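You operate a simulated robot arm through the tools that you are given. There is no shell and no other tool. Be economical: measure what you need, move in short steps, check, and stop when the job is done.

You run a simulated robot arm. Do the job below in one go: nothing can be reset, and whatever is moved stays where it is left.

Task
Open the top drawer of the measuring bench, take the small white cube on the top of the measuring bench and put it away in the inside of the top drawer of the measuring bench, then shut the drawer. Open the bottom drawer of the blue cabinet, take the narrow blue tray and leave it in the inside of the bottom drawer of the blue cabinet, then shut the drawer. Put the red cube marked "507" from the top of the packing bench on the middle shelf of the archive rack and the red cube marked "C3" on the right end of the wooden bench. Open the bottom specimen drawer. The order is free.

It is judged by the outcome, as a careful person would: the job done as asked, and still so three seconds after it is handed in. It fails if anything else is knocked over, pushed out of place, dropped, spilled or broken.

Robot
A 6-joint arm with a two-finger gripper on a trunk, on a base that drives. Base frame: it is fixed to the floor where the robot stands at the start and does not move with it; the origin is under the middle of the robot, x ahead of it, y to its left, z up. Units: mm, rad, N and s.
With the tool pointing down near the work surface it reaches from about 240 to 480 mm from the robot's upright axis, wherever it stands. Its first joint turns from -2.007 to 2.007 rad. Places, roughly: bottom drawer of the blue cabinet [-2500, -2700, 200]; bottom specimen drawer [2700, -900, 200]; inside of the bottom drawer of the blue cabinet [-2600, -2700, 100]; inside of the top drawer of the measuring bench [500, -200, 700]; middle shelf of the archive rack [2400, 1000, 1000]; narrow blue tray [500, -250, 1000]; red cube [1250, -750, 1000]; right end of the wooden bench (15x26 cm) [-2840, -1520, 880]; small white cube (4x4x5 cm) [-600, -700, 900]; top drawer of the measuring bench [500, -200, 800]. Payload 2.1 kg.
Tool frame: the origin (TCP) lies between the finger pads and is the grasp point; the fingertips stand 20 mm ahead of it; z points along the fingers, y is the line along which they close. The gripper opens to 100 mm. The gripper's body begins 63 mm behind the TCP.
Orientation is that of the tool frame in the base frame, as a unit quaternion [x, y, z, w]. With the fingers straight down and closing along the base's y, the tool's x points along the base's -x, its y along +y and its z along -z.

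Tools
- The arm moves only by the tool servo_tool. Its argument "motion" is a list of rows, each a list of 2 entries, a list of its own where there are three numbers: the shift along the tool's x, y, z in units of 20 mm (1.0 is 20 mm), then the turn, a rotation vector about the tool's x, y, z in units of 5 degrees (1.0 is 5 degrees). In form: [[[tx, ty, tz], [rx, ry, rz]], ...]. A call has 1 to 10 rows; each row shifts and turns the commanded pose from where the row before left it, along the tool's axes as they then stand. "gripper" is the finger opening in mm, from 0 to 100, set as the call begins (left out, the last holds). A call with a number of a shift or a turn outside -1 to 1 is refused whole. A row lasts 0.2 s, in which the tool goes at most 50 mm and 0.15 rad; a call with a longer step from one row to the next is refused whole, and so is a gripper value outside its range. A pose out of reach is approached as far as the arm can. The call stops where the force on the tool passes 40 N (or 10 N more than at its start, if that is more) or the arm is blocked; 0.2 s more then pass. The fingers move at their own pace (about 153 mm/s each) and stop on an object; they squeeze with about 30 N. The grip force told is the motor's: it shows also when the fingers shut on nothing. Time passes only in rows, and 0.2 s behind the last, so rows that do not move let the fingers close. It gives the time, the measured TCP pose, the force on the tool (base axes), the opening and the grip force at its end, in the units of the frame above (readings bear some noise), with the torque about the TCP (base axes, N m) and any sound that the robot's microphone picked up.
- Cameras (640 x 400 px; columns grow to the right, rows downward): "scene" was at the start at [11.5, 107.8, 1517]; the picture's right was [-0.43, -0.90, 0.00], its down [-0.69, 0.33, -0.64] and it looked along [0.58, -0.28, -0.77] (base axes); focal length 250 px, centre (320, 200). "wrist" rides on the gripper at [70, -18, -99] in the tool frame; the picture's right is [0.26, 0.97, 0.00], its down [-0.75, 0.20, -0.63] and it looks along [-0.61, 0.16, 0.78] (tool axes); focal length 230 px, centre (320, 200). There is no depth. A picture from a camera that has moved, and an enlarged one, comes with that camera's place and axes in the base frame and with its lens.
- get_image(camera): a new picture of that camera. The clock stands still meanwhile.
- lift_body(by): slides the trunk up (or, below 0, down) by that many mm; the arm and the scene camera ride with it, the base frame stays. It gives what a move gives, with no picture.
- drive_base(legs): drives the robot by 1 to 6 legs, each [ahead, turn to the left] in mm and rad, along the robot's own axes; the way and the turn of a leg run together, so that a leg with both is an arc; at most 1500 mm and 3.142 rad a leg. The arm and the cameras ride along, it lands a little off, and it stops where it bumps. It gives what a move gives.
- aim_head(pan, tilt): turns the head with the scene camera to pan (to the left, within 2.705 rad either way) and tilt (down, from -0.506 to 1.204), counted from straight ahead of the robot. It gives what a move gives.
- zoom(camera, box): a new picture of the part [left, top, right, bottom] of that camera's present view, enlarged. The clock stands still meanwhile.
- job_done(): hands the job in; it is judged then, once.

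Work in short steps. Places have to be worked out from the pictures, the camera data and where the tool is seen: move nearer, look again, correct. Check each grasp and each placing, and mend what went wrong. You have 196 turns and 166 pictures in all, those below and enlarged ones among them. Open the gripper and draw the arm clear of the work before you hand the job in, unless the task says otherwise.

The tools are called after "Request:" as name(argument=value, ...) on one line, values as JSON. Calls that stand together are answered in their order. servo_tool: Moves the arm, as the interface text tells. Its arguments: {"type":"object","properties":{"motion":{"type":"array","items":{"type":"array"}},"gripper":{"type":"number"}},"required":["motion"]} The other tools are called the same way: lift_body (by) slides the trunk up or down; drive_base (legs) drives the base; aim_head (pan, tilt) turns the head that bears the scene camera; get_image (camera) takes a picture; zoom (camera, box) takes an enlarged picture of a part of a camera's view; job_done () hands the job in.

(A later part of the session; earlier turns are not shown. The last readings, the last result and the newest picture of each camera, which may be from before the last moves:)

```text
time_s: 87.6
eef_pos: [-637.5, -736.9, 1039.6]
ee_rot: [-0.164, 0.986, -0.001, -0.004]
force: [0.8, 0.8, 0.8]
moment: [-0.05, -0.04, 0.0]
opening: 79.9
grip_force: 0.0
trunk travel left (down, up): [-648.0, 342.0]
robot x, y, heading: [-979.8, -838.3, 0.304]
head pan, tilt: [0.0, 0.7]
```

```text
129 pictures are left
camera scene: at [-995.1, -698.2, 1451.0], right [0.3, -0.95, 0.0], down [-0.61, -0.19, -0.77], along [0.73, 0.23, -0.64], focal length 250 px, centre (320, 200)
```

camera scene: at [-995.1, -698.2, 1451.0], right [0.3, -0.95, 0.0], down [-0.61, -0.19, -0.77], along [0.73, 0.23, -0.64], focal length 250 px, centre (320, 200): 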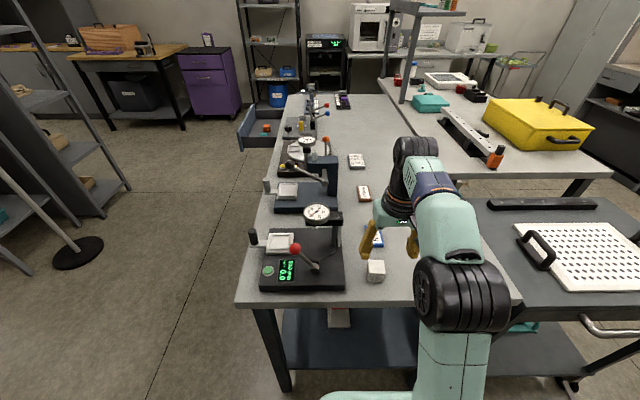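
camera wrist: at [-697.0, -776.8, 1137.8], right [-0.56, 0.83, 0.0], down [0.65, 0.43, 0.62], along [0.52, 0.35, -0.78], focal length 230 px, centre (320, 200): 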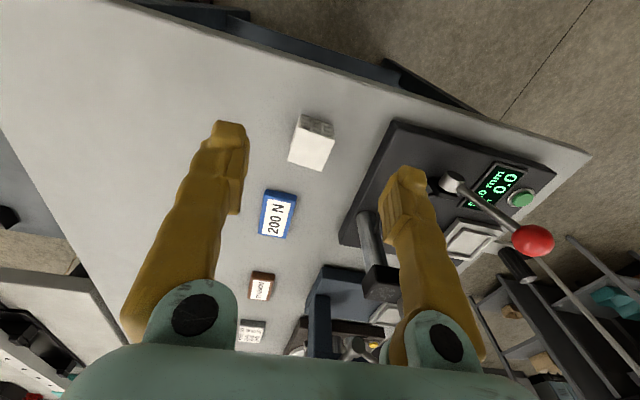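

Cube located at (-603, -722). I move over it and halfway down, then check.

Request:
servo_tool(motion=[[[-0.94, 0.08, 0], [0, 0, 0]], [[-0.94, 0.08, 0], [0, 0, 0]], [[0, 0, 1], [0, 0, 0]], [[0, 0, 1], [0, 0, 0]], [[0, 0, 1], [0, 0, 0]], [[0, 0, 0.8], [0, 0, 0]], [[0, 0, 0], [0, 0, 0]]])

Request:
get_image(camera="wrist")

```text
time_s: 89.2
eef_pos: [-602.7, -723.0, 964.0]
ee_rot: [-0.163, 0.987, -0.001, -0.003]
force: [0.0, 0.3, -0.1]
moment: [0.01, 0.0, -0.04]
opening: 80.0
grip_force: 0.1
trunk travel left (down, up): [-648.0, 342.0]
robot x, y, heading: [-976.6, -839.6, 0.3]
head pan, tilt: [0.0, 0.7]
```

```text
128 pictures are left
camera wrist: at [-662.8, -763.5, 1061.6], right [-0.56, 0.83, 0.0], down [0.65, 0.43, 0.62], along [0.52, 0.35, -0.78], focal length 230 px, centre (320, 200)
```

wrist: 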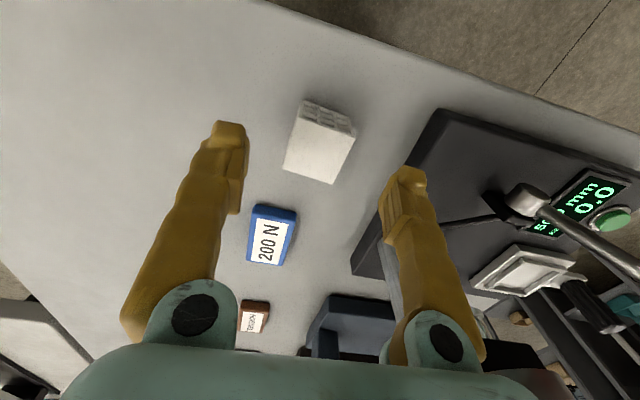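

On target. Descend to z≈908 and close.

Request:
servo_tool(motion=[[[0.2, 0, 0.7], [0, 0, 0]], [[0, 0, 0.7], [0, 0, 0]], [[0, 0, 0.7], [0, 0, 0]], [[0, 0, 0.7], [0, 0, 0]], [[0, 0, 0], [0, 0, 0]]])

Request:
servo_tool(motion=[[[0, 0, 0], [0, 0, 0]], [[0, 0, 0], [0, 0, 0]], [[0, 0, 0], [0, 0, 0]]], gripper=0)

Request:
get_image(camera="wrist")

```text
time_s: 90.4
eef_pos: [-608.1, -724.8, 907.1]
ee_rot: [-0.164, 0.986, -0.002, -0.004]
force: [0.6, 0.0, 0.0]
moment: [0.01, 0.01, 0.02]
opening: 79.9
grip_force: 0.0
trunk travel left (down, up): [-648.0, 342.0]
robot x, y, heading: [-975.6, -838.7, 0.303]
head pan, tilt: [0.0, 0.7]
```

```text
time_s: 91.2
eef_pos: [-607.5, -724.7, 907.8]
ee_rot: [-0.163, 0.987, -0.001, -0.003]
force: [0.0, -0.5, 0.3]
moment: [0.02, 0.02, 0.01]
opening: 38.3
grip_force: 29.9
trunk travel left (down, up): [-648.0, 342.0]
robot x, y, heading: [-979.2, -841.5, 0.304]
head pan, tilt: [0.0, 0.7]
```

```text
127 pictures are left
camera wrist: at [-667.1, -764.6, 1006.0], right [-0.56, 0.83, 0.0], down [0.65, 0.43, 0.62], along [0.52, 0.35, -0.78], focal length 230 px, centre (320, 200)
```

wrist: 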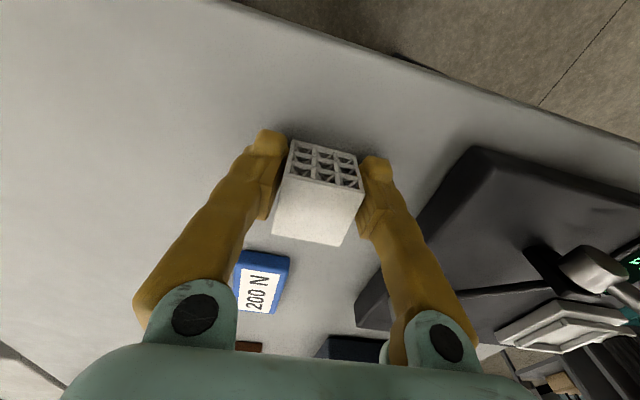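

Cube gripped (38 mm). I lift it clear, back away, and drive to the front of the open drawer.

Request:
lift_body(by=170)

Request:
drive_base(legs=[[-360, 0], [0, 1.25], [1147, 0], [0, -1.106], [1500, 0], [0, -1.682]])

Request:
get_image(camera="scene")

Request:
get_image(camera="wrist")

```text
time_s: 93.2
eef_pos: [-607.5, -724.0, 1077.3]
ee_rot: [-0.163, 0.987, -0.002, -0.004]
force: [-0.2, 0.3, 0.0]
moment: [-0.01, 0.02, -0.02]
opening: 38.4
grip_force: 30.5
trunk travel left (down, up): [-818.0, 172.0]
robot x, y, heading: [-976.1, -837.8, 0.304]
head pan, tilt: [0.0, 0.7]
```

```text
time_s: 117.8
eef_pos: [170.9, 482.0, 1077.8]
ee_rot: [0.556, 0.831, 0.002, -0.004]
force: [0.5, -0.3, -0.2]
moment: [0.02, 0.02, 0.01]
opening: 38.2
grip_force: 29.7
trunk travel left (down, up): [-818.0, 172.0]
robot x, y, heading: [32.2, 846.2, -1.203]
head pan, tilt: [0.0, 0.7]
```

```text
126 pictures are left
camera scene: at [174.0, 873.6, 1620.9], right [-0.93, -0.36, 0.0], down [-0.23, 0.6, -0.76], along [0.28, -0.71, -0.64], focal length 250 px, centre (320, 200)
```

scene: 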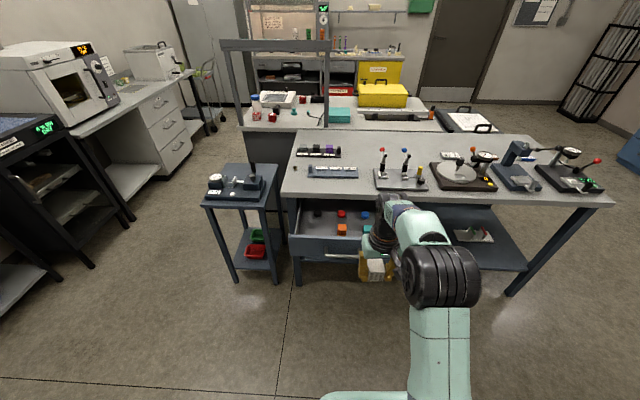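

```text
125 pictures are left
camera wrist: at [128.3, 538.4, 1176.0], right [0.79, 0.61, 0.0], down [0.47, -0.62, 0.62], along [0.38, -0.49, -0.78], focal length 230 px, centre (320, 200)
```

wrist: 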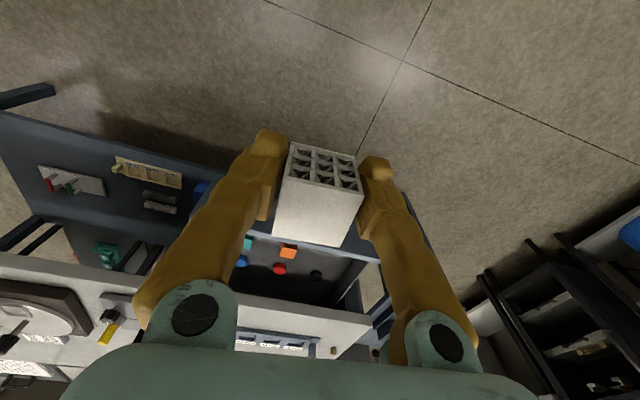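

I zoom on the drawer interior to choose a free spot.

Request:
zoom(camera="scene", box=[275, 180, 405, 290])

Request:
zoom(camera="wrist", box=[220, 180, 420, 340])

```text
3.64 times, centred on (340, 235) of scene
camera zoom: at [174.0, 873.6, 1620.9], right [-0.93, -0.36, 0.0], down [-0.23, 0.6, -0.76], along [0.28, -0.71, -0.64], focal length 910 px, centre (247, 73)
```

zoom: 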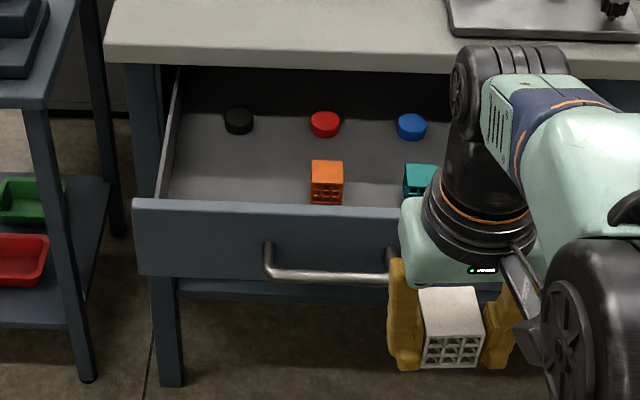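

```text
2.50 times, centred on (320, 260) of wrist
camera zoom: at [128.3, 538.4, 1176.0], right [0.79, 0.61, 0.0], down [0.47, -0.62, 0.62], along [0.38, -0.49, -0.78], focal length 575 px, centre (320, 50)
```

zoom: 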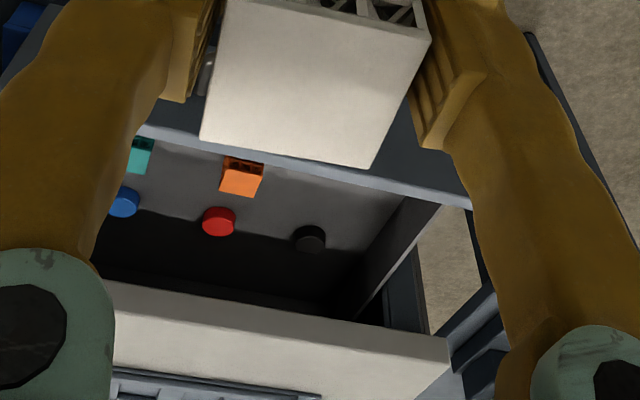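

Free spot: left-front part of the drawer, about (471, 116), floor near z≈705. I drive so the cube hangs over it.

Request:
drive_base(legs=[[0, 0.34], [476, 0], [0, -0.372]])

Request:
aim_head(pan=0.0, tilt=1.0)

Request:
get_image(camera="scene")

Request:
get_image(camera="wrist")

```text
time_s: 122.8
eef_pos: [460.4, 118.1, 1078.4]
ee_rot: [0.576, 0.818, 0.001, -0.003]
force: [0.7, 0.7, -0.7]
moment: [0.01, -0.03, 0.03]
opening: 38.4
grip_force: 29.9
trunk travel left (down, up): [-818.0, 172.0]
robot x, y, heading: [334.7, 485.8, -1.248]
head pan, tilt: [0.0, 0.7]
```

```text
time_s: 123.7
eef_pos: [459.7, 117.3, 1077.5]
ee_rot: [0.575, 0.818, 0.002, -0.003]
force: [-0.1, -0.3, 0.0]
moment: [0.01, 0.02, -0.02]
opening: 38.3
grip_force: 30.1
trunk travel left (down, up): [-818.0, 172.0]
robot x, y, heading: [338.4, 486.5, -1.244]
head pan, tilt: [0.0, 1.0]
```

```text
122 pictures are left
camera scene: at [475.3, 522.8, 1597.6], right [-0.95, -0.32, 0.0], down [-0.27, 0.8, -0.54], along [0.17, -0.51, -0.84], focal length 250 px, centre (320, 200)
```

scene: 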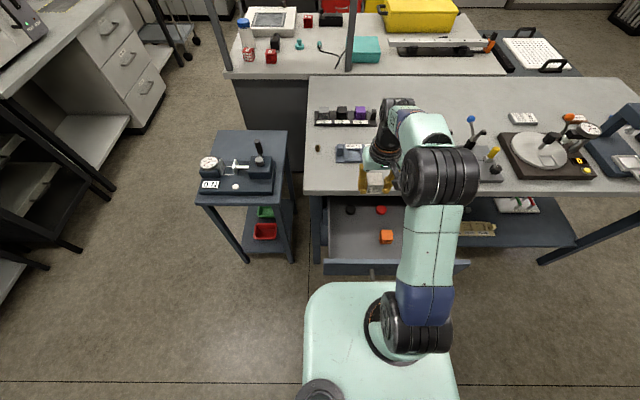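

```text
121 pictures are left
camera wrist: at [419.0, 175.5, 1176.0], right [0.82, 0.57, 0.0], down [0.45, -0.64, 0.62], along [0.36, -0.51, -0.78], focal length 230 px, centre (320, 200)
```

wrist: 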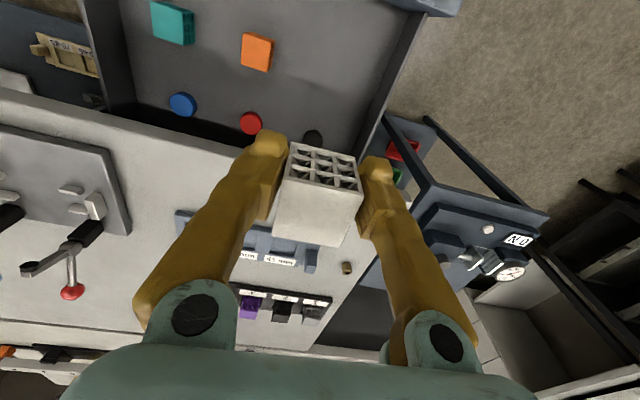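

The TCP projects over a free spot. To keep the upper arm clear of the drawer handle when lowering, I back the base 60 mm and extend the arm by as much.

Request:
drive_base(legs=[[-65, 0]])

Request:
servo_tool(motion=[[[-1, 0, 0], [0, 0, 0]], [[-1, 0, 0], [0, 0, 0]], [[-1, 0, 0], [0, 0, 0]], [[0, 0, 0], [0, 0, 0]]])

Request:
lift_body(by=-150)

Request:
get_image(camera="scene")

Request:
get_image(camera="wrist")

```text
time_s: 124.7
eef_pos: [443.5, 168.9, 1072.5]
ee_rot: [0.575, 0.818, 0.006, -0.009]
force: [-0.6, -0.2, -1.0]
moment: [0.0, 0.05, -0.01]
opening: 38.3
grip_force: 29.9
trunk travel left (down, up): [-818.0, 172.0]
robot x, y, heading: [319.1, 550.8, -1.249]
head pan, tilt: [0.0, 1.0]
```

```text
time_s: 125.7
eef_pos: [458.5, 123.6, 1077.6]
ee_rot: [0.575, 0.818, 0.003, -0.004]
force: [0.3, 0.0, 0.2]
moment: [0.02, -0.03, 0.02]
opening: 38.0
grip_force: 30.3
trunk travel left (down, up): [-818.0, 172.0]
robot x, y, heading: [319.5, 550.2, -1.254]
head pan, tilt: [0.0, 1.0]
```

```text
time_s: 127.4
eef_pos: [459.1, 122.5, 926.4]
ee_rot: [0.576, 0.818, 0.002, -0.003]
force: [0.7, 0.2, -1.2]
moment: [0.01, 0.01, 0.0]
opening: 38.3
grip_force: 29.7
trunk travel left (down, up): [-668.0, 322.0]
robot x, y, heading: [319.7, 547.0, -1.248]
head pan, tilt: [0.0, 1.0]
```

```text
120 pictures are left
camera scene: at [454.5, 585.1, 1447.6], right [-0.95, -0.32, 0.0], down [-0.27, 0.8, -0.54], along [0.17, -0.51, -0.84], focal length 250 px, centre (320, 200)
```

scene: 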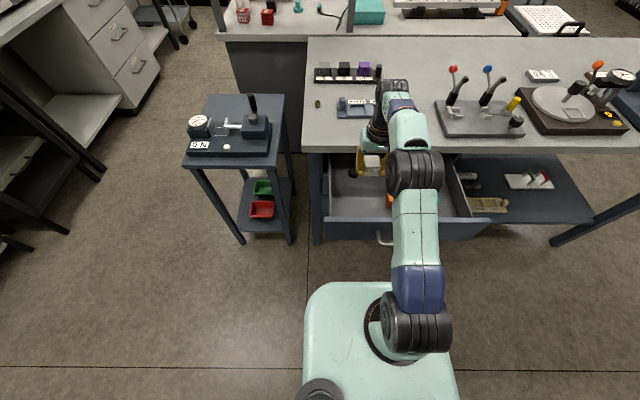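

```text
119 pictures are left
camera wrist: at [417.7, 181.0, 1024.8], right [0.82, 0.57, 0.0], down [0.45, -0.64, 0.62], along [0.36, -0.51, -0.78], focal length 230 px, centre (320, 200)
```

wrist: 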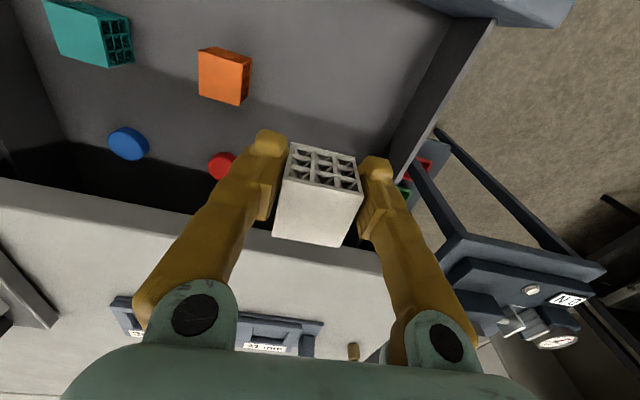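

Clearance looks fine with the elbow above the drawer. I lower the trunk another 150 mm.

Request:
lift_body(by=-150)

Request:
get_image(camera="wrist")

Request:
get_image(camera="scene")

```text
time_s: 129.2
eef_pos: [457.9, 125.1, 776.5]
ee_rot: [0.575, 0.818, 0.002, -0.005]
force: [0.0, -0.6, 0.2]
moment: [-0.01, 0.0, -0.01]
opening: 38.3
grip_force: 30.1
trunk travel left (down, up): [-518.0, 472.0]
robot x, y, heading: [312.2, 552.6, -1.249]
head pan, tilt: [0.0, 1.0]
```

```text
118 pictures are left
camera wrist: at [417.7, 181.0, 874.8], right [0.82, 0.57, 0.0], down [0.45, -0.64, 0.62], along [0.36, -0.51, -0.78], focal length 230 px, centre (320, 200)
```

wrist: 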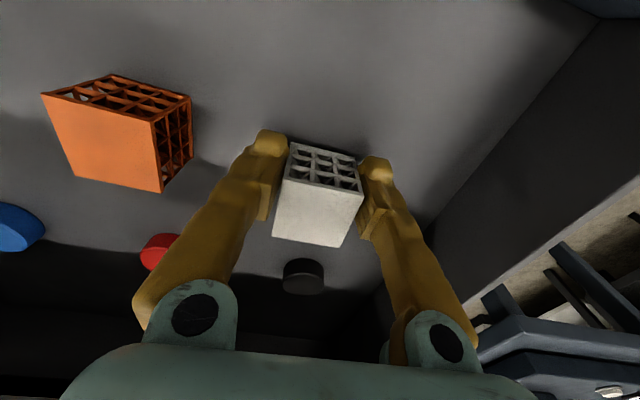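

```text
117 pictures are left
camera scene: at [454.4, 585.1, 1297.6], right [-0.95, -0.32, 0.0], down [-0.27, 0.8, -0.54], along [0.17, -0.51, -0.84], focal length 250 px, centre (320, 200)
```

scene: 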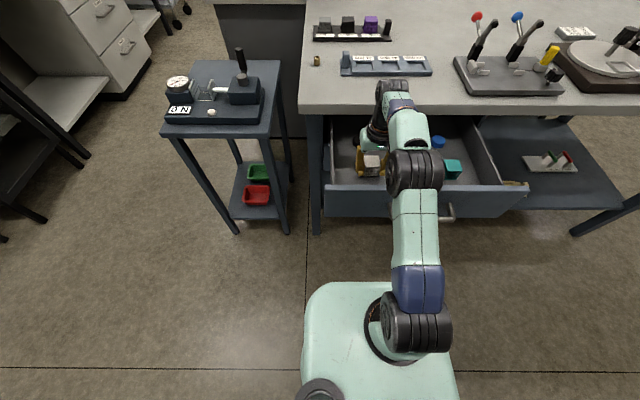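

Clear spot. I lower gently in small steps looking for contact.

Request:
servo_tool(motion=[[[0, 0, 0.6], [0, 0, 0]], [[0, 0, 0.6], [0, 0, 0]], [[0, 0, 0], [0, 0, 0]]])

Request:
get_image(camera="wrist")

```text
time_s: 129.8
eef_pos: [457.3, 123.6, 760.8]
ee_rot: [0.575, 0.818, -0.002, 0.003]
force: [1.5, -0.3, 23.4]
moment: [0.23, -0.06, 0.03]
opening: 38.2
grip_force: 30.0
trunk travel left (down, up): [-518.0, 472.0]
robot x, y, heading: [317.0, 549.4, -1.249]
head pan, tilt: [0.0, 1.0]
stopped in row 3: the force on the tool passed its limit at 50 N (the readings are from after the stop); the commanded pose is now the measured one
```

```text
116 pictures are left
camera wrist: at [416.8, 182.5, 856.7], right [0.82, 0.57, 0.0], down [0.44, -0.63, 0.64], along [0.36, -0.52, -0.77], focal length 230 px, centre (320, 200)
```

wrist: 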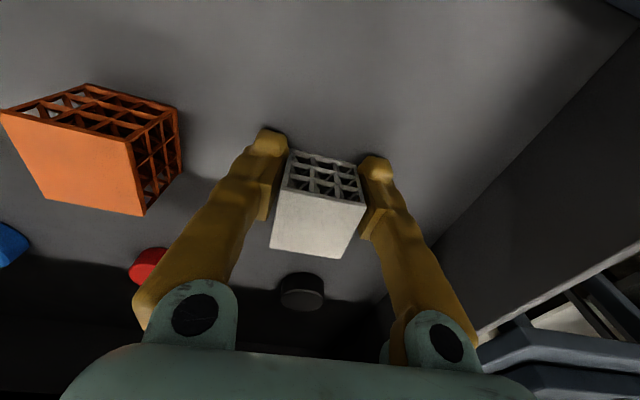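

Contact: the cube is on the drawer floor. I release and rise.

Request:
servo_tool(motion=[[[0, 0, 0], [0, 0, 0]], [[0, 0, 0], [0, 0, 0]], [[0, 0, -0.5], [0, 0, 0]], [[0, 0, -1], [0, 0, 0]], [[0, 0, -1], [0, 0, 0]], [[0, 0, 0], [0, 0, 0]]], gripper=70)

Request:
get_image(camera="wrist")

```text
time_s: 131.2
eef_pos: [458.5, 122.5, 806.5]
ee_rot: [0.574, 0.819, 0.001, -0.002]
force: [-1.5, -0.3, -0.2]
moment: [-0.02, -0.02, 0.01]
opening: 69.9
grip_force: 0.0
trunk travel left (down, up): [-518.0, 472.0]
robot x, y, heading: [314.9, 548.1, -1.247]
head pan, tilt: [0.0, 1.0]
```

```text
115 pictures are left
camera wrist: at [416.3, 181.2, 903.7], right [0.82, 0.57, 0.0], down [0.44, -0.64, 0.63], along [0.36, -0.52, -0.78], focal length 230 px, centre (320, 200)
```

wrist: 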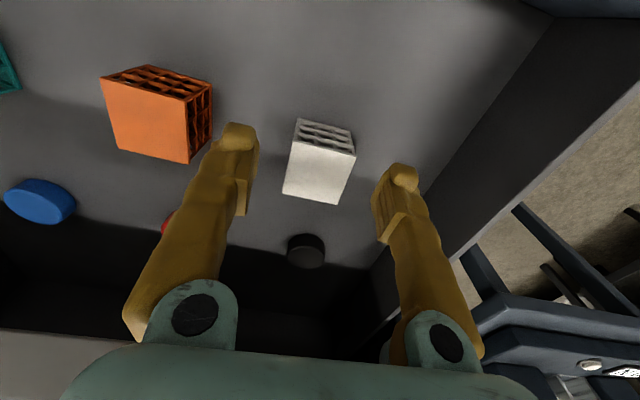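

Cube stands in the drawer. I lift out, and move back and right to line up the open fingers with the handle for pushing the drawer shut.

Request:
lift_body(by=250)

Request:
drive_base(legs=[[0, 0.44], [-245, 0], [0, -0.44]])

Request:
get_image(camera="scene")

Request:
get_image(camera="wrist")

```text
time_s: 133.8
eef_pos: [457.9, 122.7, 1055.4]
ee_rot: [0.575, 0.818, -0.001, -0.001]
force: [-1.1, -0.6, -0.5]
moment: [0.03, 0.0, 0.01]
opening: 69.7
grip_force: 0.1
trunk travel left (down, up): [-768.0, 222.0]
robot x, y, heading: [318.5, 549.8, -1.243]
head pan, tilt: [0.0, 1.0]
```

```text
time_s: 138.1
eef_pos: [287.6, 298.6, 1055.4]
ee_rot: [0.576, 0.817, -0.001, 0.0]
force: [-0.1, 0.1, 0.0]
moment: [0.0, 0.01, -0.04]
opening: 70.1
grip_force: 0.1
trunk travel left (down, up): [-768.0, 222.0]
robot x, y, heading: [147.7, 727.2, -1.249]
head pan, tilt: [0.0, 1.0]
```

```text
114 pictures are left
camera scene: at [286.8, 761.6, 1547.6], right [-0.95, -0.31, 0.0], down [-0.26, 0.8, -0.54], along [0.17, -0.51, -0.84], focal length 250 px, centre (320, 200)
```

scene: 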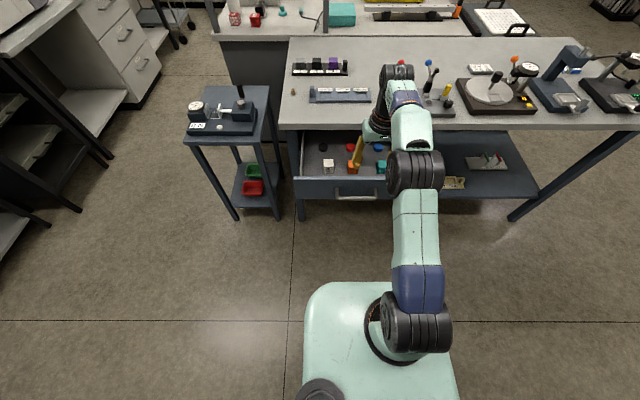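

```text
113 pictures are left
camera wrist: at [246.9, 357.7, 1153.7], right [0.82, 0.57, 0.0], down [0.44, -0.64, 0.63], along [0.36, -0.52, -0.78], focal length 230 px, centre (320, 200)
```

wrist: 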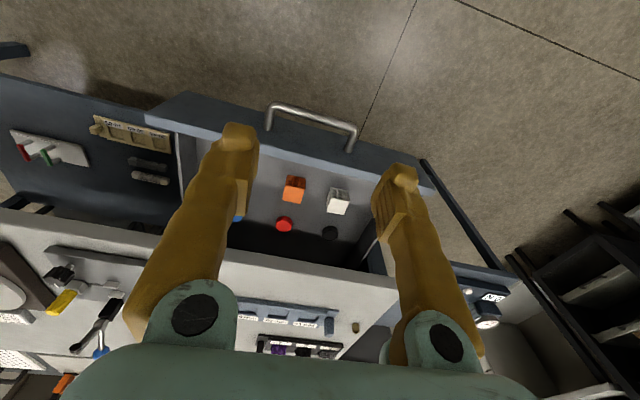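

Fingers will come down ~55 mm in front of the bar, laterally centred. I lower to handle height.

Request:
lift_body(by=-269)

Request:
get_image(camera="wrist")

```text
time_s: 140.9
eef_pos: [286.8, 299.6, 787.6]
ee_rot: [0.576, 0.817, -0.001, 0.0]
force: [0.7, 0.5, 0.5]
moment: [0.01, -0.05, -0.02]
opening: 70.0
grip_force: 0.0
trunk travel left (down, up): [-499.0, 491.0]
robot x, y, heading: [148.5, 726.4, -1.257]
head pan, tilt: [0.0, 1.0]
```

```text
112 pictures are left
camera wrist: at [246.8, 357.6, 884.7], right [0.82, 0.57, 0.0], down [0.44, -0.64, 0.63], along [0.36, -0.52, -0.78], focal length 230 px, centre (320, 200)
```

wrist: 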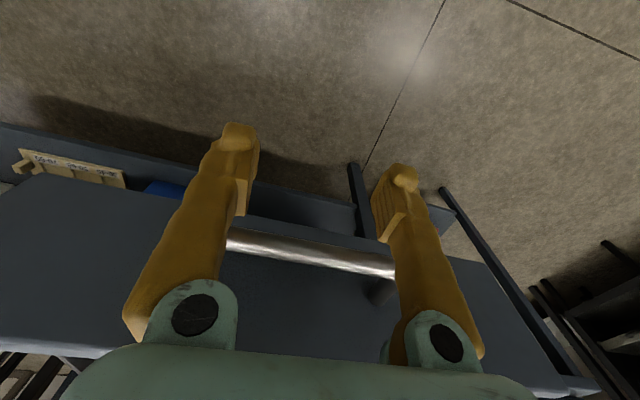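

I narrow the fingers a bit and push by driving forward.

Request:
servo_tool(motion=[[[0, 0, 0], [0, 0, 0]]], gripper=50)

Request:
drive_base(legs=[[120, 0], [120, 0]])

Request:
get_image(camera="scene")

Request:
get_image(camera="wrist")

```text
time_s: 141.3
eef_pos: [287.9, 297.9, 786.6]
ee_rot: [0.576, 0.817, 0.001, 0.0]
force: [0.2, 0.6, -0.5]
moment: [-0.02, -0.01, 0.0]
opening: 49.9
grip_force: 0.0
trunk travel left (down, up): [-499.0, 491.0]
robot x, y, heading: [148.2, 726.5, -1.255]
head pan, tilt: [0.0, 1.0]
```

```text
time_s: 143.4
eef_pos: [365.8, 68.4, 785.6]
ee_rot: [0.576, 0.818, 0.001, 0.0]
force: [-0.4, -0.8, -0.4]
moment: [0.01, 0.0, 0.01]
opening: 50.1
grip_force: 0.1
trunk travel left (down, up): [-499.0, 491.0]
robot x, y, heading: [225.8, 497.5, -1.248]
head pan, tilt: [0.0, 1.0]
```

```text
111 pictures are left
camera scene: at [362.8, 531.5, 1278.5], right [-0.95, -0.32, 0.0], down [-0.27, 0.8, -0.54], along [0.17, -0.51, -0.84], focal length 250 px, centre (320, 200)
```

scene: 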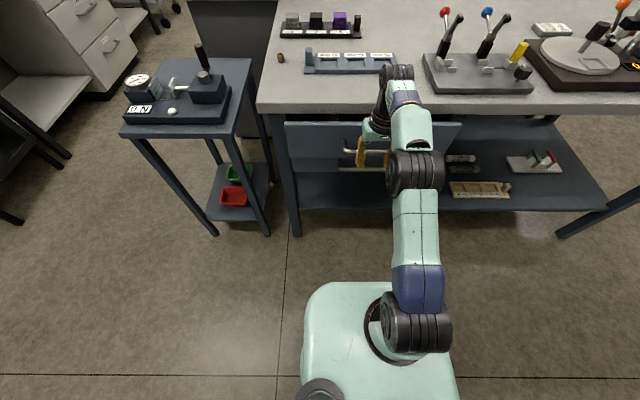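

```text
110 pictures are left
camera wrist: at [324.0, 127.8, 884.3], right [0.82, 0.57, 0.0], down [0.44, -0.64, 0.63], along [0.36, -0.52, -0.78], focal length 230 px, centre (320, 200)
```

wrist: 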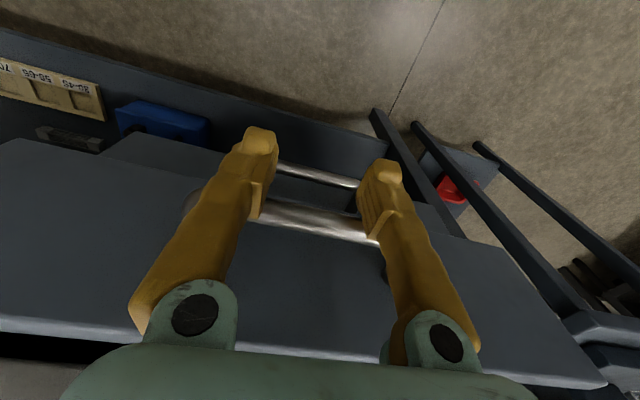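

Drawer nearly closed (≈58 mm left). I drive 45 mm more and check.

Request:
drive_base(legs=[[45, 0]])

Request:
servo_tool(motion=[[[-0.4, 0, 0], [0, 0, 0]], [[-0.4, 0, 0], [0, 0, 0]], [[0, 0, 0], [0, 0, 0]]])

Request:
get_image(camera="wrist")

Request:
zoom(camera="scene", box=[240, 50, 480, 220])

```text
time_s: 144.3
eef_pos: [378.9, 26.4, 787.7]
ee_rot: [0.575, 0.818, 0.001, -0.001]
force: [0.2, -0.4, -0.6]
moment: [0.01, 0.01, 0.0]
opening: 50.0
grip_force: 0.2
trunk travel left (down, up): [-499.0, 491.0]
robot x, y, heading: [239.7, 451.7, -1.247]
head pan, tilt: [0.0, 1.0]
```

```text
time_s: 145.1
eef_pos: [382.2, 18.9, 786.3]
ee_rot: [0.576, 0.817, -0.001, 0.0]
force: [-0.3, -0.1, 0.0]
moment: [0.0, -0.03, 0.03]
opening: 50.3
grip_force: 0.0
out of reach, approached as far as the arm can: row 2
trunk travel left (down, up): [-499.0, 491.0]
robot x, y, heading: [238.6, 452.6, -1.248]
head pan, tilt: [0.0, 1.0]
```

```text
109 pictures are left
camera wrist: at [340.7, 77.6, 884.3], right [0.82, 0.57, 0.0], down [0.44, -0.64, 0.63], along [0.36, -0.52, -0.78], focal length 230 px, centre (320, 200)
```

wrist: 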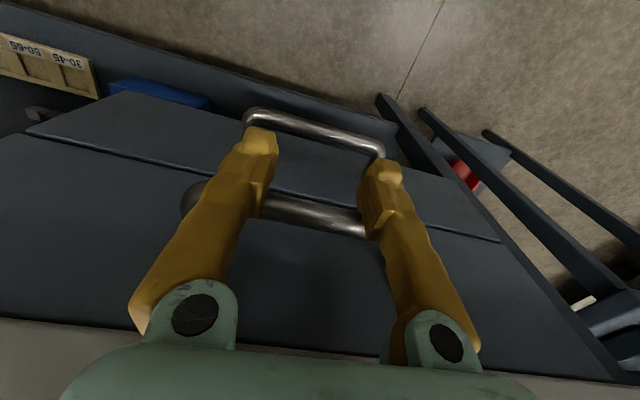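

```text
2.35 times, centred on (360, 135) of scene
camera zoom: at [376.9, 489.1, 1278.6], right [-0.95, -0.32, 0.0], down [-0.27, 0.8, -0.54], along [0.17, -0.51, -0.84], focal length 589 px, centre (226, 353)
```

zoom: 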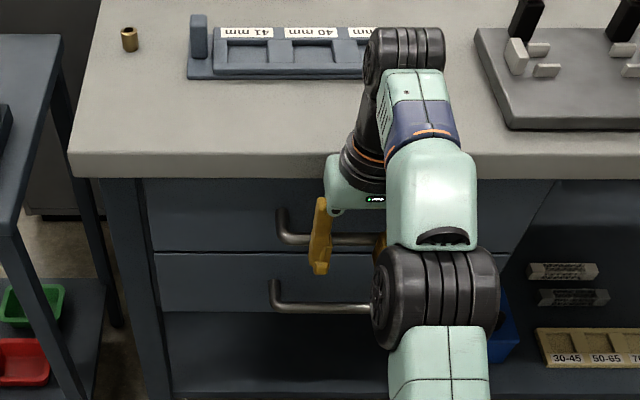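

Very nearly shut; I push the last few millimetres.

Request:
drive_base(legs=[[8, 0]])

Request:
drive_base(legs=[[7, 0]])

Request:
get_image(camera="wrist")

```text
time_s: 145.8
eef_pos: [382.7, 17.5, 787.1]
ee_rot: [0.575, 0.818, 0.002, -0.002]
force: [-8.2, 27.6, -10.4]
moment: [0.25, -0.22, -0.85]
opening: 49.9
grip_force: 0.1
trunk travel left (down, up): [-499.0, 491.0]
robot x, y, heading: [242.5, 444.5, -1.246]
head pan, tilt: [0.0, 1.0]
```

```text
time_s: 146.7
eef_pos: [382.9, 16.3, 786.9]
ee_rot: [0.579, 0.815, 0.008, -0.013]
force: [-3.1, 16.4, 8.6]
moment: [-1.1, -0.05, -0.3]
opening: 50.0
grip_force: 0.2
trunk travel left (down, up): [-499.0, 491.0]
robot x, y, heading: [243.5, 440.3, -1.248]
head pan, tilt: [0.0, 1.0]
stopped in leg 1: the force on the tool passed its limit at 46 N (the readings are from after the stop); the commanded pose is now the measured one
```

```text
107 pictures are left
camera wrist: at [342.6, 72.6, 886.4], right [0.83, 0.56, 0.01], down [0.44, -0.66, 0.61], along [0.35, -0.5, -0.79], focal length 230 px, centre (320, 200)
```

wrist: 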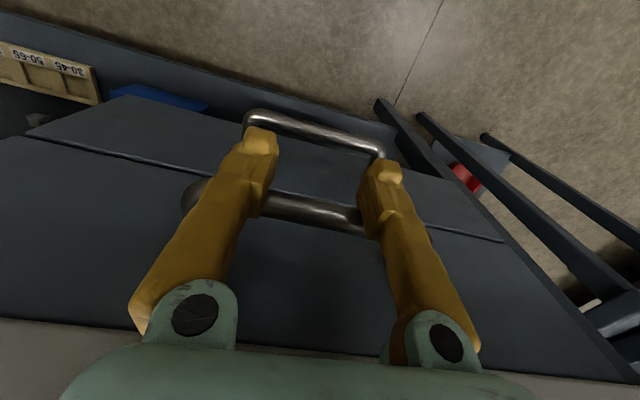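

The drawer is firmly shut. I back off, raise, and look at the tray from above.

Request:
drive_base(legs=[[-120, 0]])

Request:
lift_body(by=250)

Request:
get_image(camera="scene")

Request:
get_image(camera="wrist")

```text
time_s: 147.9
eef_pos: [346.3, 126.6, 783.8]
ee_rot: [0.578, 0.816, 0.009, -0.013]
force: [0.0, -0.5, 0.0]
moment: [-0.03, -0.03, -0.03]
opening: 49.8
grip_force: 0.0
trunk travel left (down, up): [-499.0, 491.0]
robot x, y, heading: [203.6, 553.2, -1.25]
head pan, tilt: [0.0, 1.0]
```

```text
time_s: 150.5
eef_pos: [345.5, 124.9, 1033.9]
ee_rot: [0.579, 0.816, 0.009, -0.013]
force: [0.1, -0.4, 0.3]
moment: [0.0, 0.0, 0.01]
opening: 50.1
grip_force: 0.1
trunk travel left (down, up): [-749.0, 241.0]
robot x, y, heading: [207.2, 554.0, -1.249]
head pan, tilt: [0.0, 1.0]
```

```text
106 pictures are left
camera scene: at [343.9, 589.2, 1528.5], right [-0.95, -0.31, 0.0], down [-0.26, 0.8, -0.54], along [0.17, -0.51, -0.84], focal length 250 px, centre (320, 200)
```

scene: 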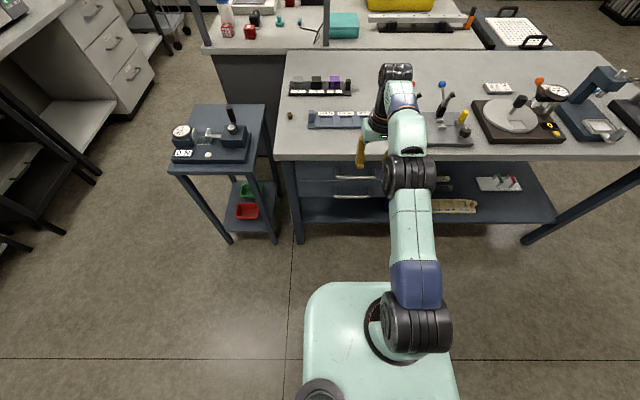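

```text
105 pictures are left
camera wrist: at [305.8, 180.7, 1133.7], right [0.83, 0.56, 0.01], down [0.44, -0.66, 0.6], along [0.35, -0.5, -0.8], focal length 230 px, centre (320, 200)
```

wrist: 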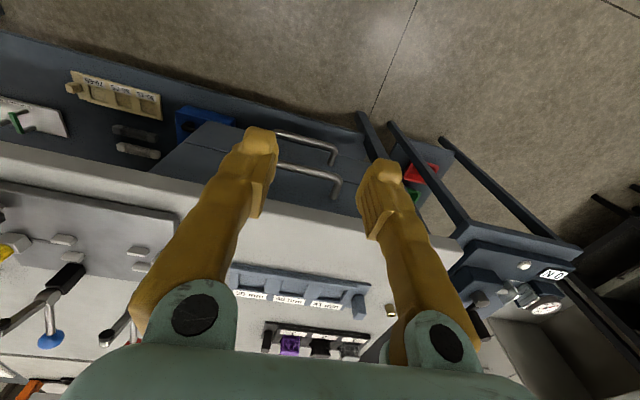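

Request:
zoom(camera="wrist", box=[210, 240, 410, 380])

Request:
zoom(camera="scene", box=[280, 90, 400, 165])

```text
2.86 times, centred on (310, 310) of wrist
camera zoom: at [305.8, 180.7, 1133.7], right [0.83, 0.56, 0.01], down [0.44, -0.66, 0.6], along [0.35, -0.5, -0.8], focal length 657 px, centre (349, -114)
```

zoom: 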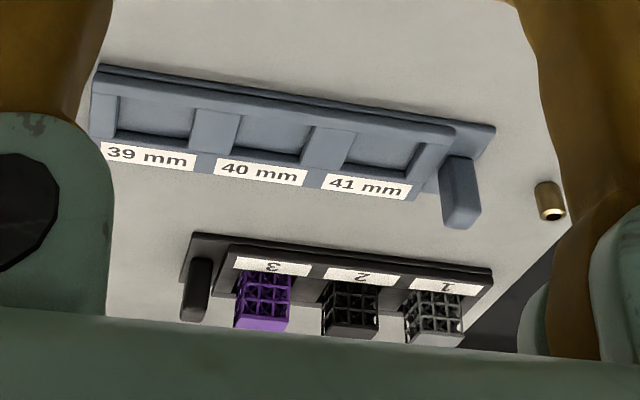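

```text
5.33 times, centred on (340, 128) of scene
camera zoom: at [343.9, 589.2, 1528.5], right [-0.95, -0.31, 0.0], down [-0.26, 0.8, -0.54], along [0.17, -0.51, -0.84], focal length 1334 px, centre (213, 587)
```

zoom: 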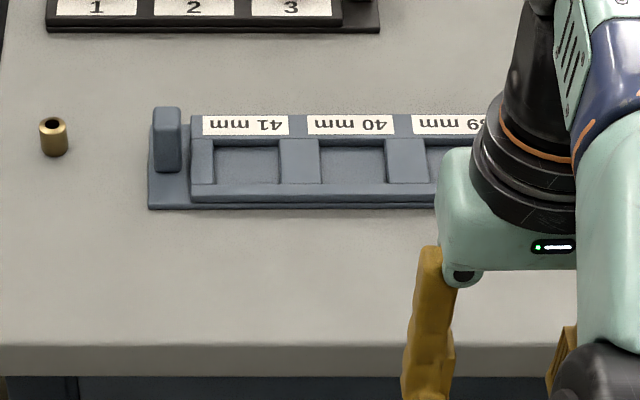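

Drawer is shut flush. The tray is ~262×80 mm, long axis along the bench; I'll grip it across its middle near (504, -167). First I rotate the tool 90° so the fingers close across the tray's width.

Request:
servo_tool(motion=[[[0.5, 0, 0], [0, -0.37, 0]], [[0.5, 0, 0], [0, 0, 1]], [[0.5, 0, 0], [0, 0, 1]], [[0, 0, 0], [0, 0, 1]], [[0, 0, 0], [0, 0, 1]], [[0, 0, 0], [0, 0, 1]], [[0, 0, 0], [0, 0, 1]], [[0, 0, 0], [0, 0, 1]], [[0, 0, 0], [0, 0, 1]], [[0, 0, 0], [0, 0, 1]]], gripper=100)

Request:
servo_tool(motion=[[[0, 0, 0], [0, 0, 1]], [[0, 0, 0], [0, 0, 1]], [[0, 0, 0], [0, 0, 1]], [[0, 0, 0], [0, 0, 1]], [[0, 0, 0], [0, 0, 1]], [[0, 0, 0], [0, 0, 1]], [[0, 0, 0], [0, 0, 1]], [[0, 0, 0], [0, 0, 1]], [[0, 0, 0], [0, 0, 1]]])

```text
time_s: 152.7
eef_pos: [335.8, 153.1, 1033.9]
ee_rot: [0.847, 0.531, 0.001, 0.0]
force: [0.0, 1.0, 0.5]
moment: [-0.05, -0.03, -0.03]
opening: 99.9
grip_force: 0.1
trunk travel left (down, up): [-749.0, 241.0]
robot x, y, heading: [203.9, 553.3, -1.255]
head pan, tilt: [0.0, 1.0]
```

```text
time_s: 154.7
eef_pos: [336.3, 152.9, 1035.2]
ee_rot: [0.986, 0.166, 0.0, 0.0]
force: [1.0, -0.4, -0.3]
moment: [-0.01, 0.01, 0.0]
opening: 100.3
grip_force: 0.1
trunk travel left (down, up): [-749.0, 241.0]
robot x, y, heading: [203.6, 554.8, -1.255]
head pan, tilt: [0.0, 1.0]
```

Now fingers close across the tray's width and align with the bench. I raise a bit and drive so the TCP is above the tray centre.

Request:
lift_body(by=60)

Request:
drive_base(legs=[[0, 0.165], [355, 0], [0, -0.165]])

Request:
get_image(camera="wrist")

Request:
get_image(camera="scene")

```text
time_s: 155.7
eef_pos: [336.5, 152.5, 1094.1]
ee_rot: [0.986, 0.168, -0.001, 0.0]
force: [-0.6, -0.2, 0.1]
moment: [0.01, 0.01, 0.01]
opening: 99.9
grip_force: 0.1
trunk travel left (down, up): [-809.0, 181.0]
robot x, y, heading: [204.4, 556.2, -1.254]
head pan, tilt: [0.0, 1.0]
```

```text
time_s: 159.3
eef_pos: [499.5, -155.6, 1093.6]
ee_rot: [0.986, 0.169, 0.0, -0.001]
force: [-0.5, -0.8, 0.3]
moment: [-0.02, -0.05, -0.01]
opening: 99.9
grip_force: 0.1
trunk travel left (down, up): [-809.0, 181.0]
robot x, y, heading: [365.6, 247.2, -1.254]
head pan, tilt: [0.0, 1.0]
```

```text
102 pictures are left
camera wrist: at [559.9, -115.2, 1191.5], right [0.56, -0.83, 0.0], down [-0.64, -0.44, 0.63], along [-0.52, -0.35, -0.78], focal length 230 px, centre (320, 200)
```

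wrist: 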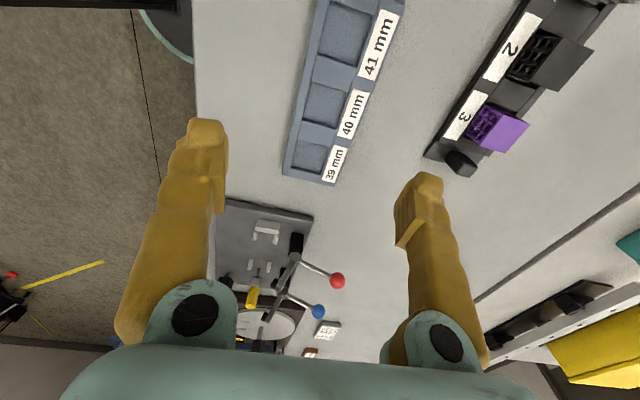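

```text
101 pictures are left
camera scene: at [506.4, 280.6, 1588.5], right [-0.95, -0.32, 0.0], down [-0.27, 0.8, -0.54], along [0.17, -0.51, -0.84], focal length 250 px, centre (320, 200)
```

scene: 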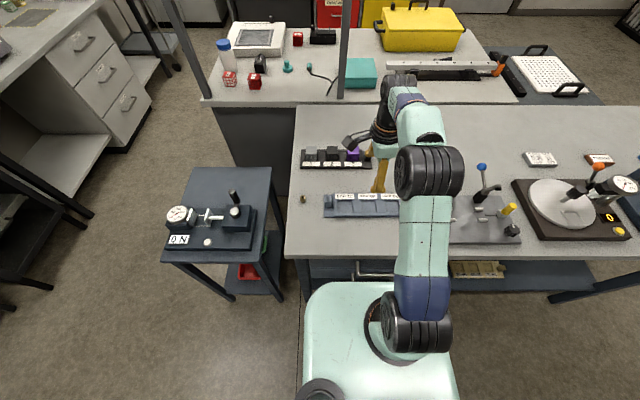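

Tray centre is ~13–15 mm further in. I shift and lower to ~50 mm above it, then check.

Request:
lift_body(by=-130)

Request:
servo_tool(motion=[[[0, 0.7, 0], [0, 0, 0]], [[0, 0, 0], [0, 0, 0]]])

Request:
get_image(camera="wrist")

```text
time_s: 160.9
eef_pos: [500.8, -154.6, 964.3]
ee_rot: [0.986, 0.169, 0.001, 0.0]
force: [-0.6, -0.7, -0.4]
moment: [0.0, -0.01, -0.04]
opening: 100.1
grip_force: 0.0
trunk travel left (down, up): [-679.0, 311.0]
robot x, y, heading: [368.1, 246.3, -1.245]
head pan, tilt: [0.0, 1.0]
```

```text
time_s: 161.5
eef_pos: [503.5, -167.6, 965.0]
ee_rot: [0.986, 0.168, 0.001, -0.001]
force: [-0.7, 0.5, 0.4]
moment: [-0.03, -0.01, 0.04]
opening: 100.0
grip_force: 0.1
trunk travel left (down, up): [-679.0, 311.0]
robot x, y, heading: [365.8, 247.7, -1.248]
head pan, tilt: [0.0, 1.0]
```

```text
100 pictures are left
camera wrist: at [563.5, -128.1, 1062.0], right [0.56, -0.83, 0.0], down [-0.64, -0.44, 0.63], along [-0.52, -0.36, -0.78], focal length 230 px, centre (320, 200)
```

wrist: 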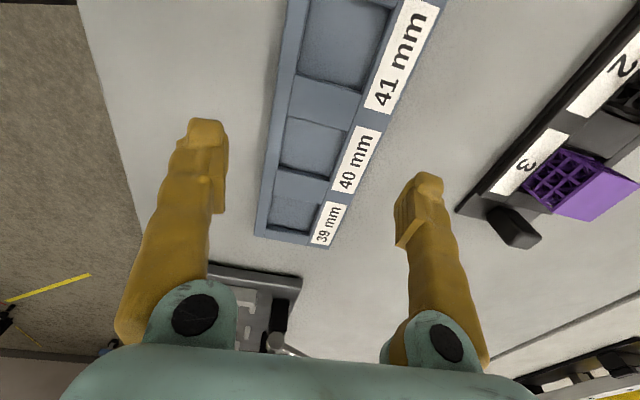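

Centred over the tray (width ~85 mm between 100 mm open fingers). I descend to z≈906.

Request:
servo_tool(motion=[[[0, 0.15, 0.7], [0, 0, 0]], [[0, 0, 0.7], [0, 0, 0]], [[0, 0, 0.7], [0, 0, 0]], [[0, 0, 0.7], [0, 0, 0]], [[0, 0, 0], [0, 0, 0]]])

Request:
get_image(camera="wrist")

```text
time_s: 162.7
eef_pos: [505.7, -170.6, 907.9]
ee_rot: [0.986, 0.168, -0.001, -0.001]
force: [-1.1, -0.7, 0.3]
moment: [-0.02, 0.0, 0.0]
opening: 100.2
grip_force: 0.1
trunk travel left (down, up): [-679.0, 311.0]
robot x, y, heading: [366.8, 245.2, -1.246]
head pan, tilt: [0.0, 1.0]
```

```text
99 pictures are left
camera wrist: at [564.8, -130.8, 1005.6], right [0.56, -0.83, 0.0], down [-0.64, -0.44, 0.63], along [-0.52, -0.35, -0.78], focal length 230 px, centre (320, 200)
```

wrist: 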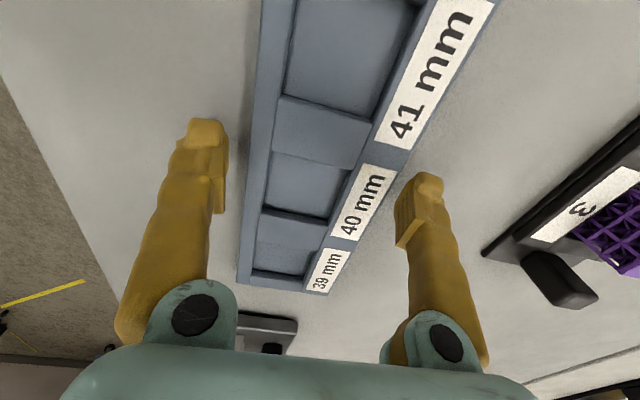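

Fingers straddle the tray with clearance on both sides. I close.

Request:
servo_tool(motion=[[[0, 0, 0.1], [0, 0, 0]], [[0, 0, 0], [0, 0, 0]], [[0, 0, 0], [0, 0, 0]], [[0, 0, 0], [0, 0, 0]]], gripper=0)

Request:
get_image(camera="wrist")

```text
time_s: 163.1
eef_pos: [505.7, -172.0, 911.0]
ee_rot: [0.986, 0.169, 0.001, 0.006]
force: [0.2, 0.1, -0.1]
moment: [0.0, -0.02, 0.02]
opening: 0.0
grip_force: 14.1
trunk travel left (down, up): [-679.0, 311.0]
robot x, y, heading: [366.2, 243.9, -1.248]
head pan, tilt: [0.0, 1.0]
stopped in row 1: the force on the tool passed its limit at 54 N (the readings are from after the stop); the commanded pose is now the measured one
```

```text
98 pictures are left
camera wrist: at [564.5, -130.1, 1008.0], right [0.56, -0.83, 0.01], down [-0.64, -0.43, 0.63], along [-0.52, -0.36, -0.77], focal length 230 px, centre (320, 200)
```

wrist: 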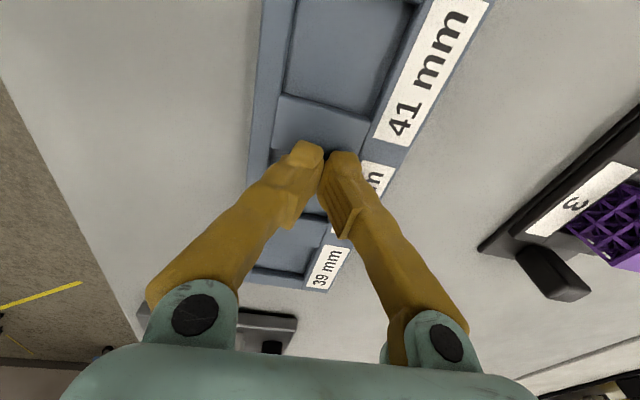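

The fingers rode over the tray's low edge (tray is only ~9 mm high there). I rise, reopen, and go lower, down to bench contact.

Request:
servo_tool(motion=[[[0, 0, -1], [0, 0, 0]], [[0, 0, -0.5], [0, 0, 0]], [[0, 0, 0], [0, 0, 0]], [[0, 0, 0], [0, 0, 0]]])

Request:
servo_tool(motion=[[[0, 0, 0], [0, 0, 0]], [[0, 0, 0], [0, 0, 0]], [[0, 0, 0], [0, 0, 0]]], gripper=100)

Request:
get_image(camera="wrist")

```text
time_s: 164.1
eef_pos: [504.6, -172.3, 939.7]
ee_rot: [0.986, 0.169, 0.001, 0.005]
force: [-0.3, 0.7, 0.4]
moment: [-0.05, 0.0, -0.01]
opening: 0.0
grip_force: 29.1
trunk travel left (down, up): [-679.0, 311.0]
robot x, y, heading: [367.5, 243.9, -1.248]
head pan, tilt: [0.0, 1.0]
```

```text
time_s: 164.8
eef_pos: [506.3, -171.5, 940.5]
ee_rot: [0.986, 0.169, 0.001, 0.006]
force: [0.0, 0.1, 0.0]
moment: [0.0, -0.04, 0.03]
opening: 100.2
grip_force: 0.1
trunk travel left (down, up): [-679.0, 311.0]
robot x, y, heading: [365.5, 244.3, -1.255]
head pan, tilt: [0.0, 1.0]
```

```text
97 pictures are left
camera wrist: at [564.9, -131.3, 1037.4], right [0.56, -0.83, 0.01], down [-0.64, -0.43, 0.63], along [-0.52, -0.36, -0.78], focal length 230 px, centre (320, 200)
```

wrist: 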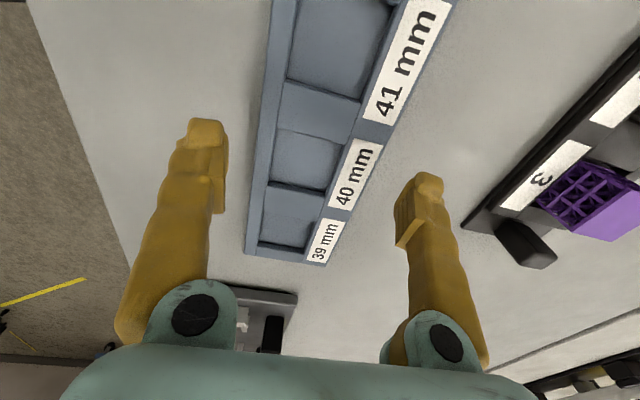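

Centred. I descend in small steps to just above bench contact.

Request:
servo_tool(motion=[[[0, 0, 0.6], [0.14, 0, 0]], [[0, 0, 0.6], [0, 0, 0]], [[0, 0, 0.4], [0, 0, 0]], [[0, 0, 0.25], [0, 0, 0]], [[0, 0, 0], [0, 0, 0]]])

```text
time_s: 166.1
eef_pos: [505.4, -171.9, 904.9]
ee_rot: [0.986, 0.169, -0.001, -0.001]
force: [0.8, 0.1, 1.1]
moment: [0.01, -0.01, 0.03]
opening: 100.0
grip_force: 0.1
trunk travel left (down, up): [-679.0, 311.0]
robot x, y, heading: [365.4, 248.7, -1.255]
head pan, tilt: [0.0, 1.0]
```

Request:
servo_tool(motion=[[[0, 0, 0.1], [0, 0, 0]], [[0, 0, 0.1], [0, 0, 0]], [[0, 0, 0], [0, 0, 0]]])

```text
time_s: 166.8
eef_pos: [505.1, -173.3, 899.0]
ee_rot: [0.986, 0.168, 0.0, -0.001]
force: [0.8, 0.1, 0.1]
moment: [0.01, -0.01, 0.04]
opening: 100.2
grip_force: 0.0
trunk travel left (down, up): [-679.0, 311.0]
robot x, y, heading: [366.1, 247.1, -1.254]
head pan, tilt: [0.0, 1.0]
```

Still no contact; another couple of millimetres.

Request:
servo_tool(motion=[[[0, 0, 0.08], [0, 0, 0]], [[0, 0, 0.07], [0, 0, 0]], [[0, 0, 0], [0, 0, 0]]])

Request:
servo_tool(motion=[[[0, 0, 0.08], [0, 0, 0]], [[0, 0, 0.07], [0, 0, 0]], [[0, 0, 0], [0, 0, 0]]])

```text
time_s: 167.7
eef_pos: [505.8, -173.1, 896.3]
ee_rot: [0.986, 0.168, 0.0, -0.001]
force: [0.2, 0.4, 1.7]
moment: [-0.13, -0.02, 0.01]
opening: 100.1
grip_force: 0.1
trunk travel left (down, up): [-679.0, 311.0]
robot x, y, heading: [369.2, 248.4, -1.247]
head pan, tilt: [0.0, 1.0]
```

```text
time_s: 168.5
eef_pos: [505.2, -171.8, 897.1]
ee_rot: [0.986, 0.168, 0.001, 0.005]
force: [1.9, 0.4, 17.6]
moment: [0.96, 0.28, -0.08]
opening: 100.0
grip_force: 0.1
trunk travel left (down, up): [-679.0, 311.0]
robot x, y, heading: [370.5, 241.4, -1.25]
head pan, tilt: [0.0, 1.0]
stopped in row 3: the force on the tool passed its limit at 42 N (the readings are from after the stop); the commanded pose is now the measured one
```

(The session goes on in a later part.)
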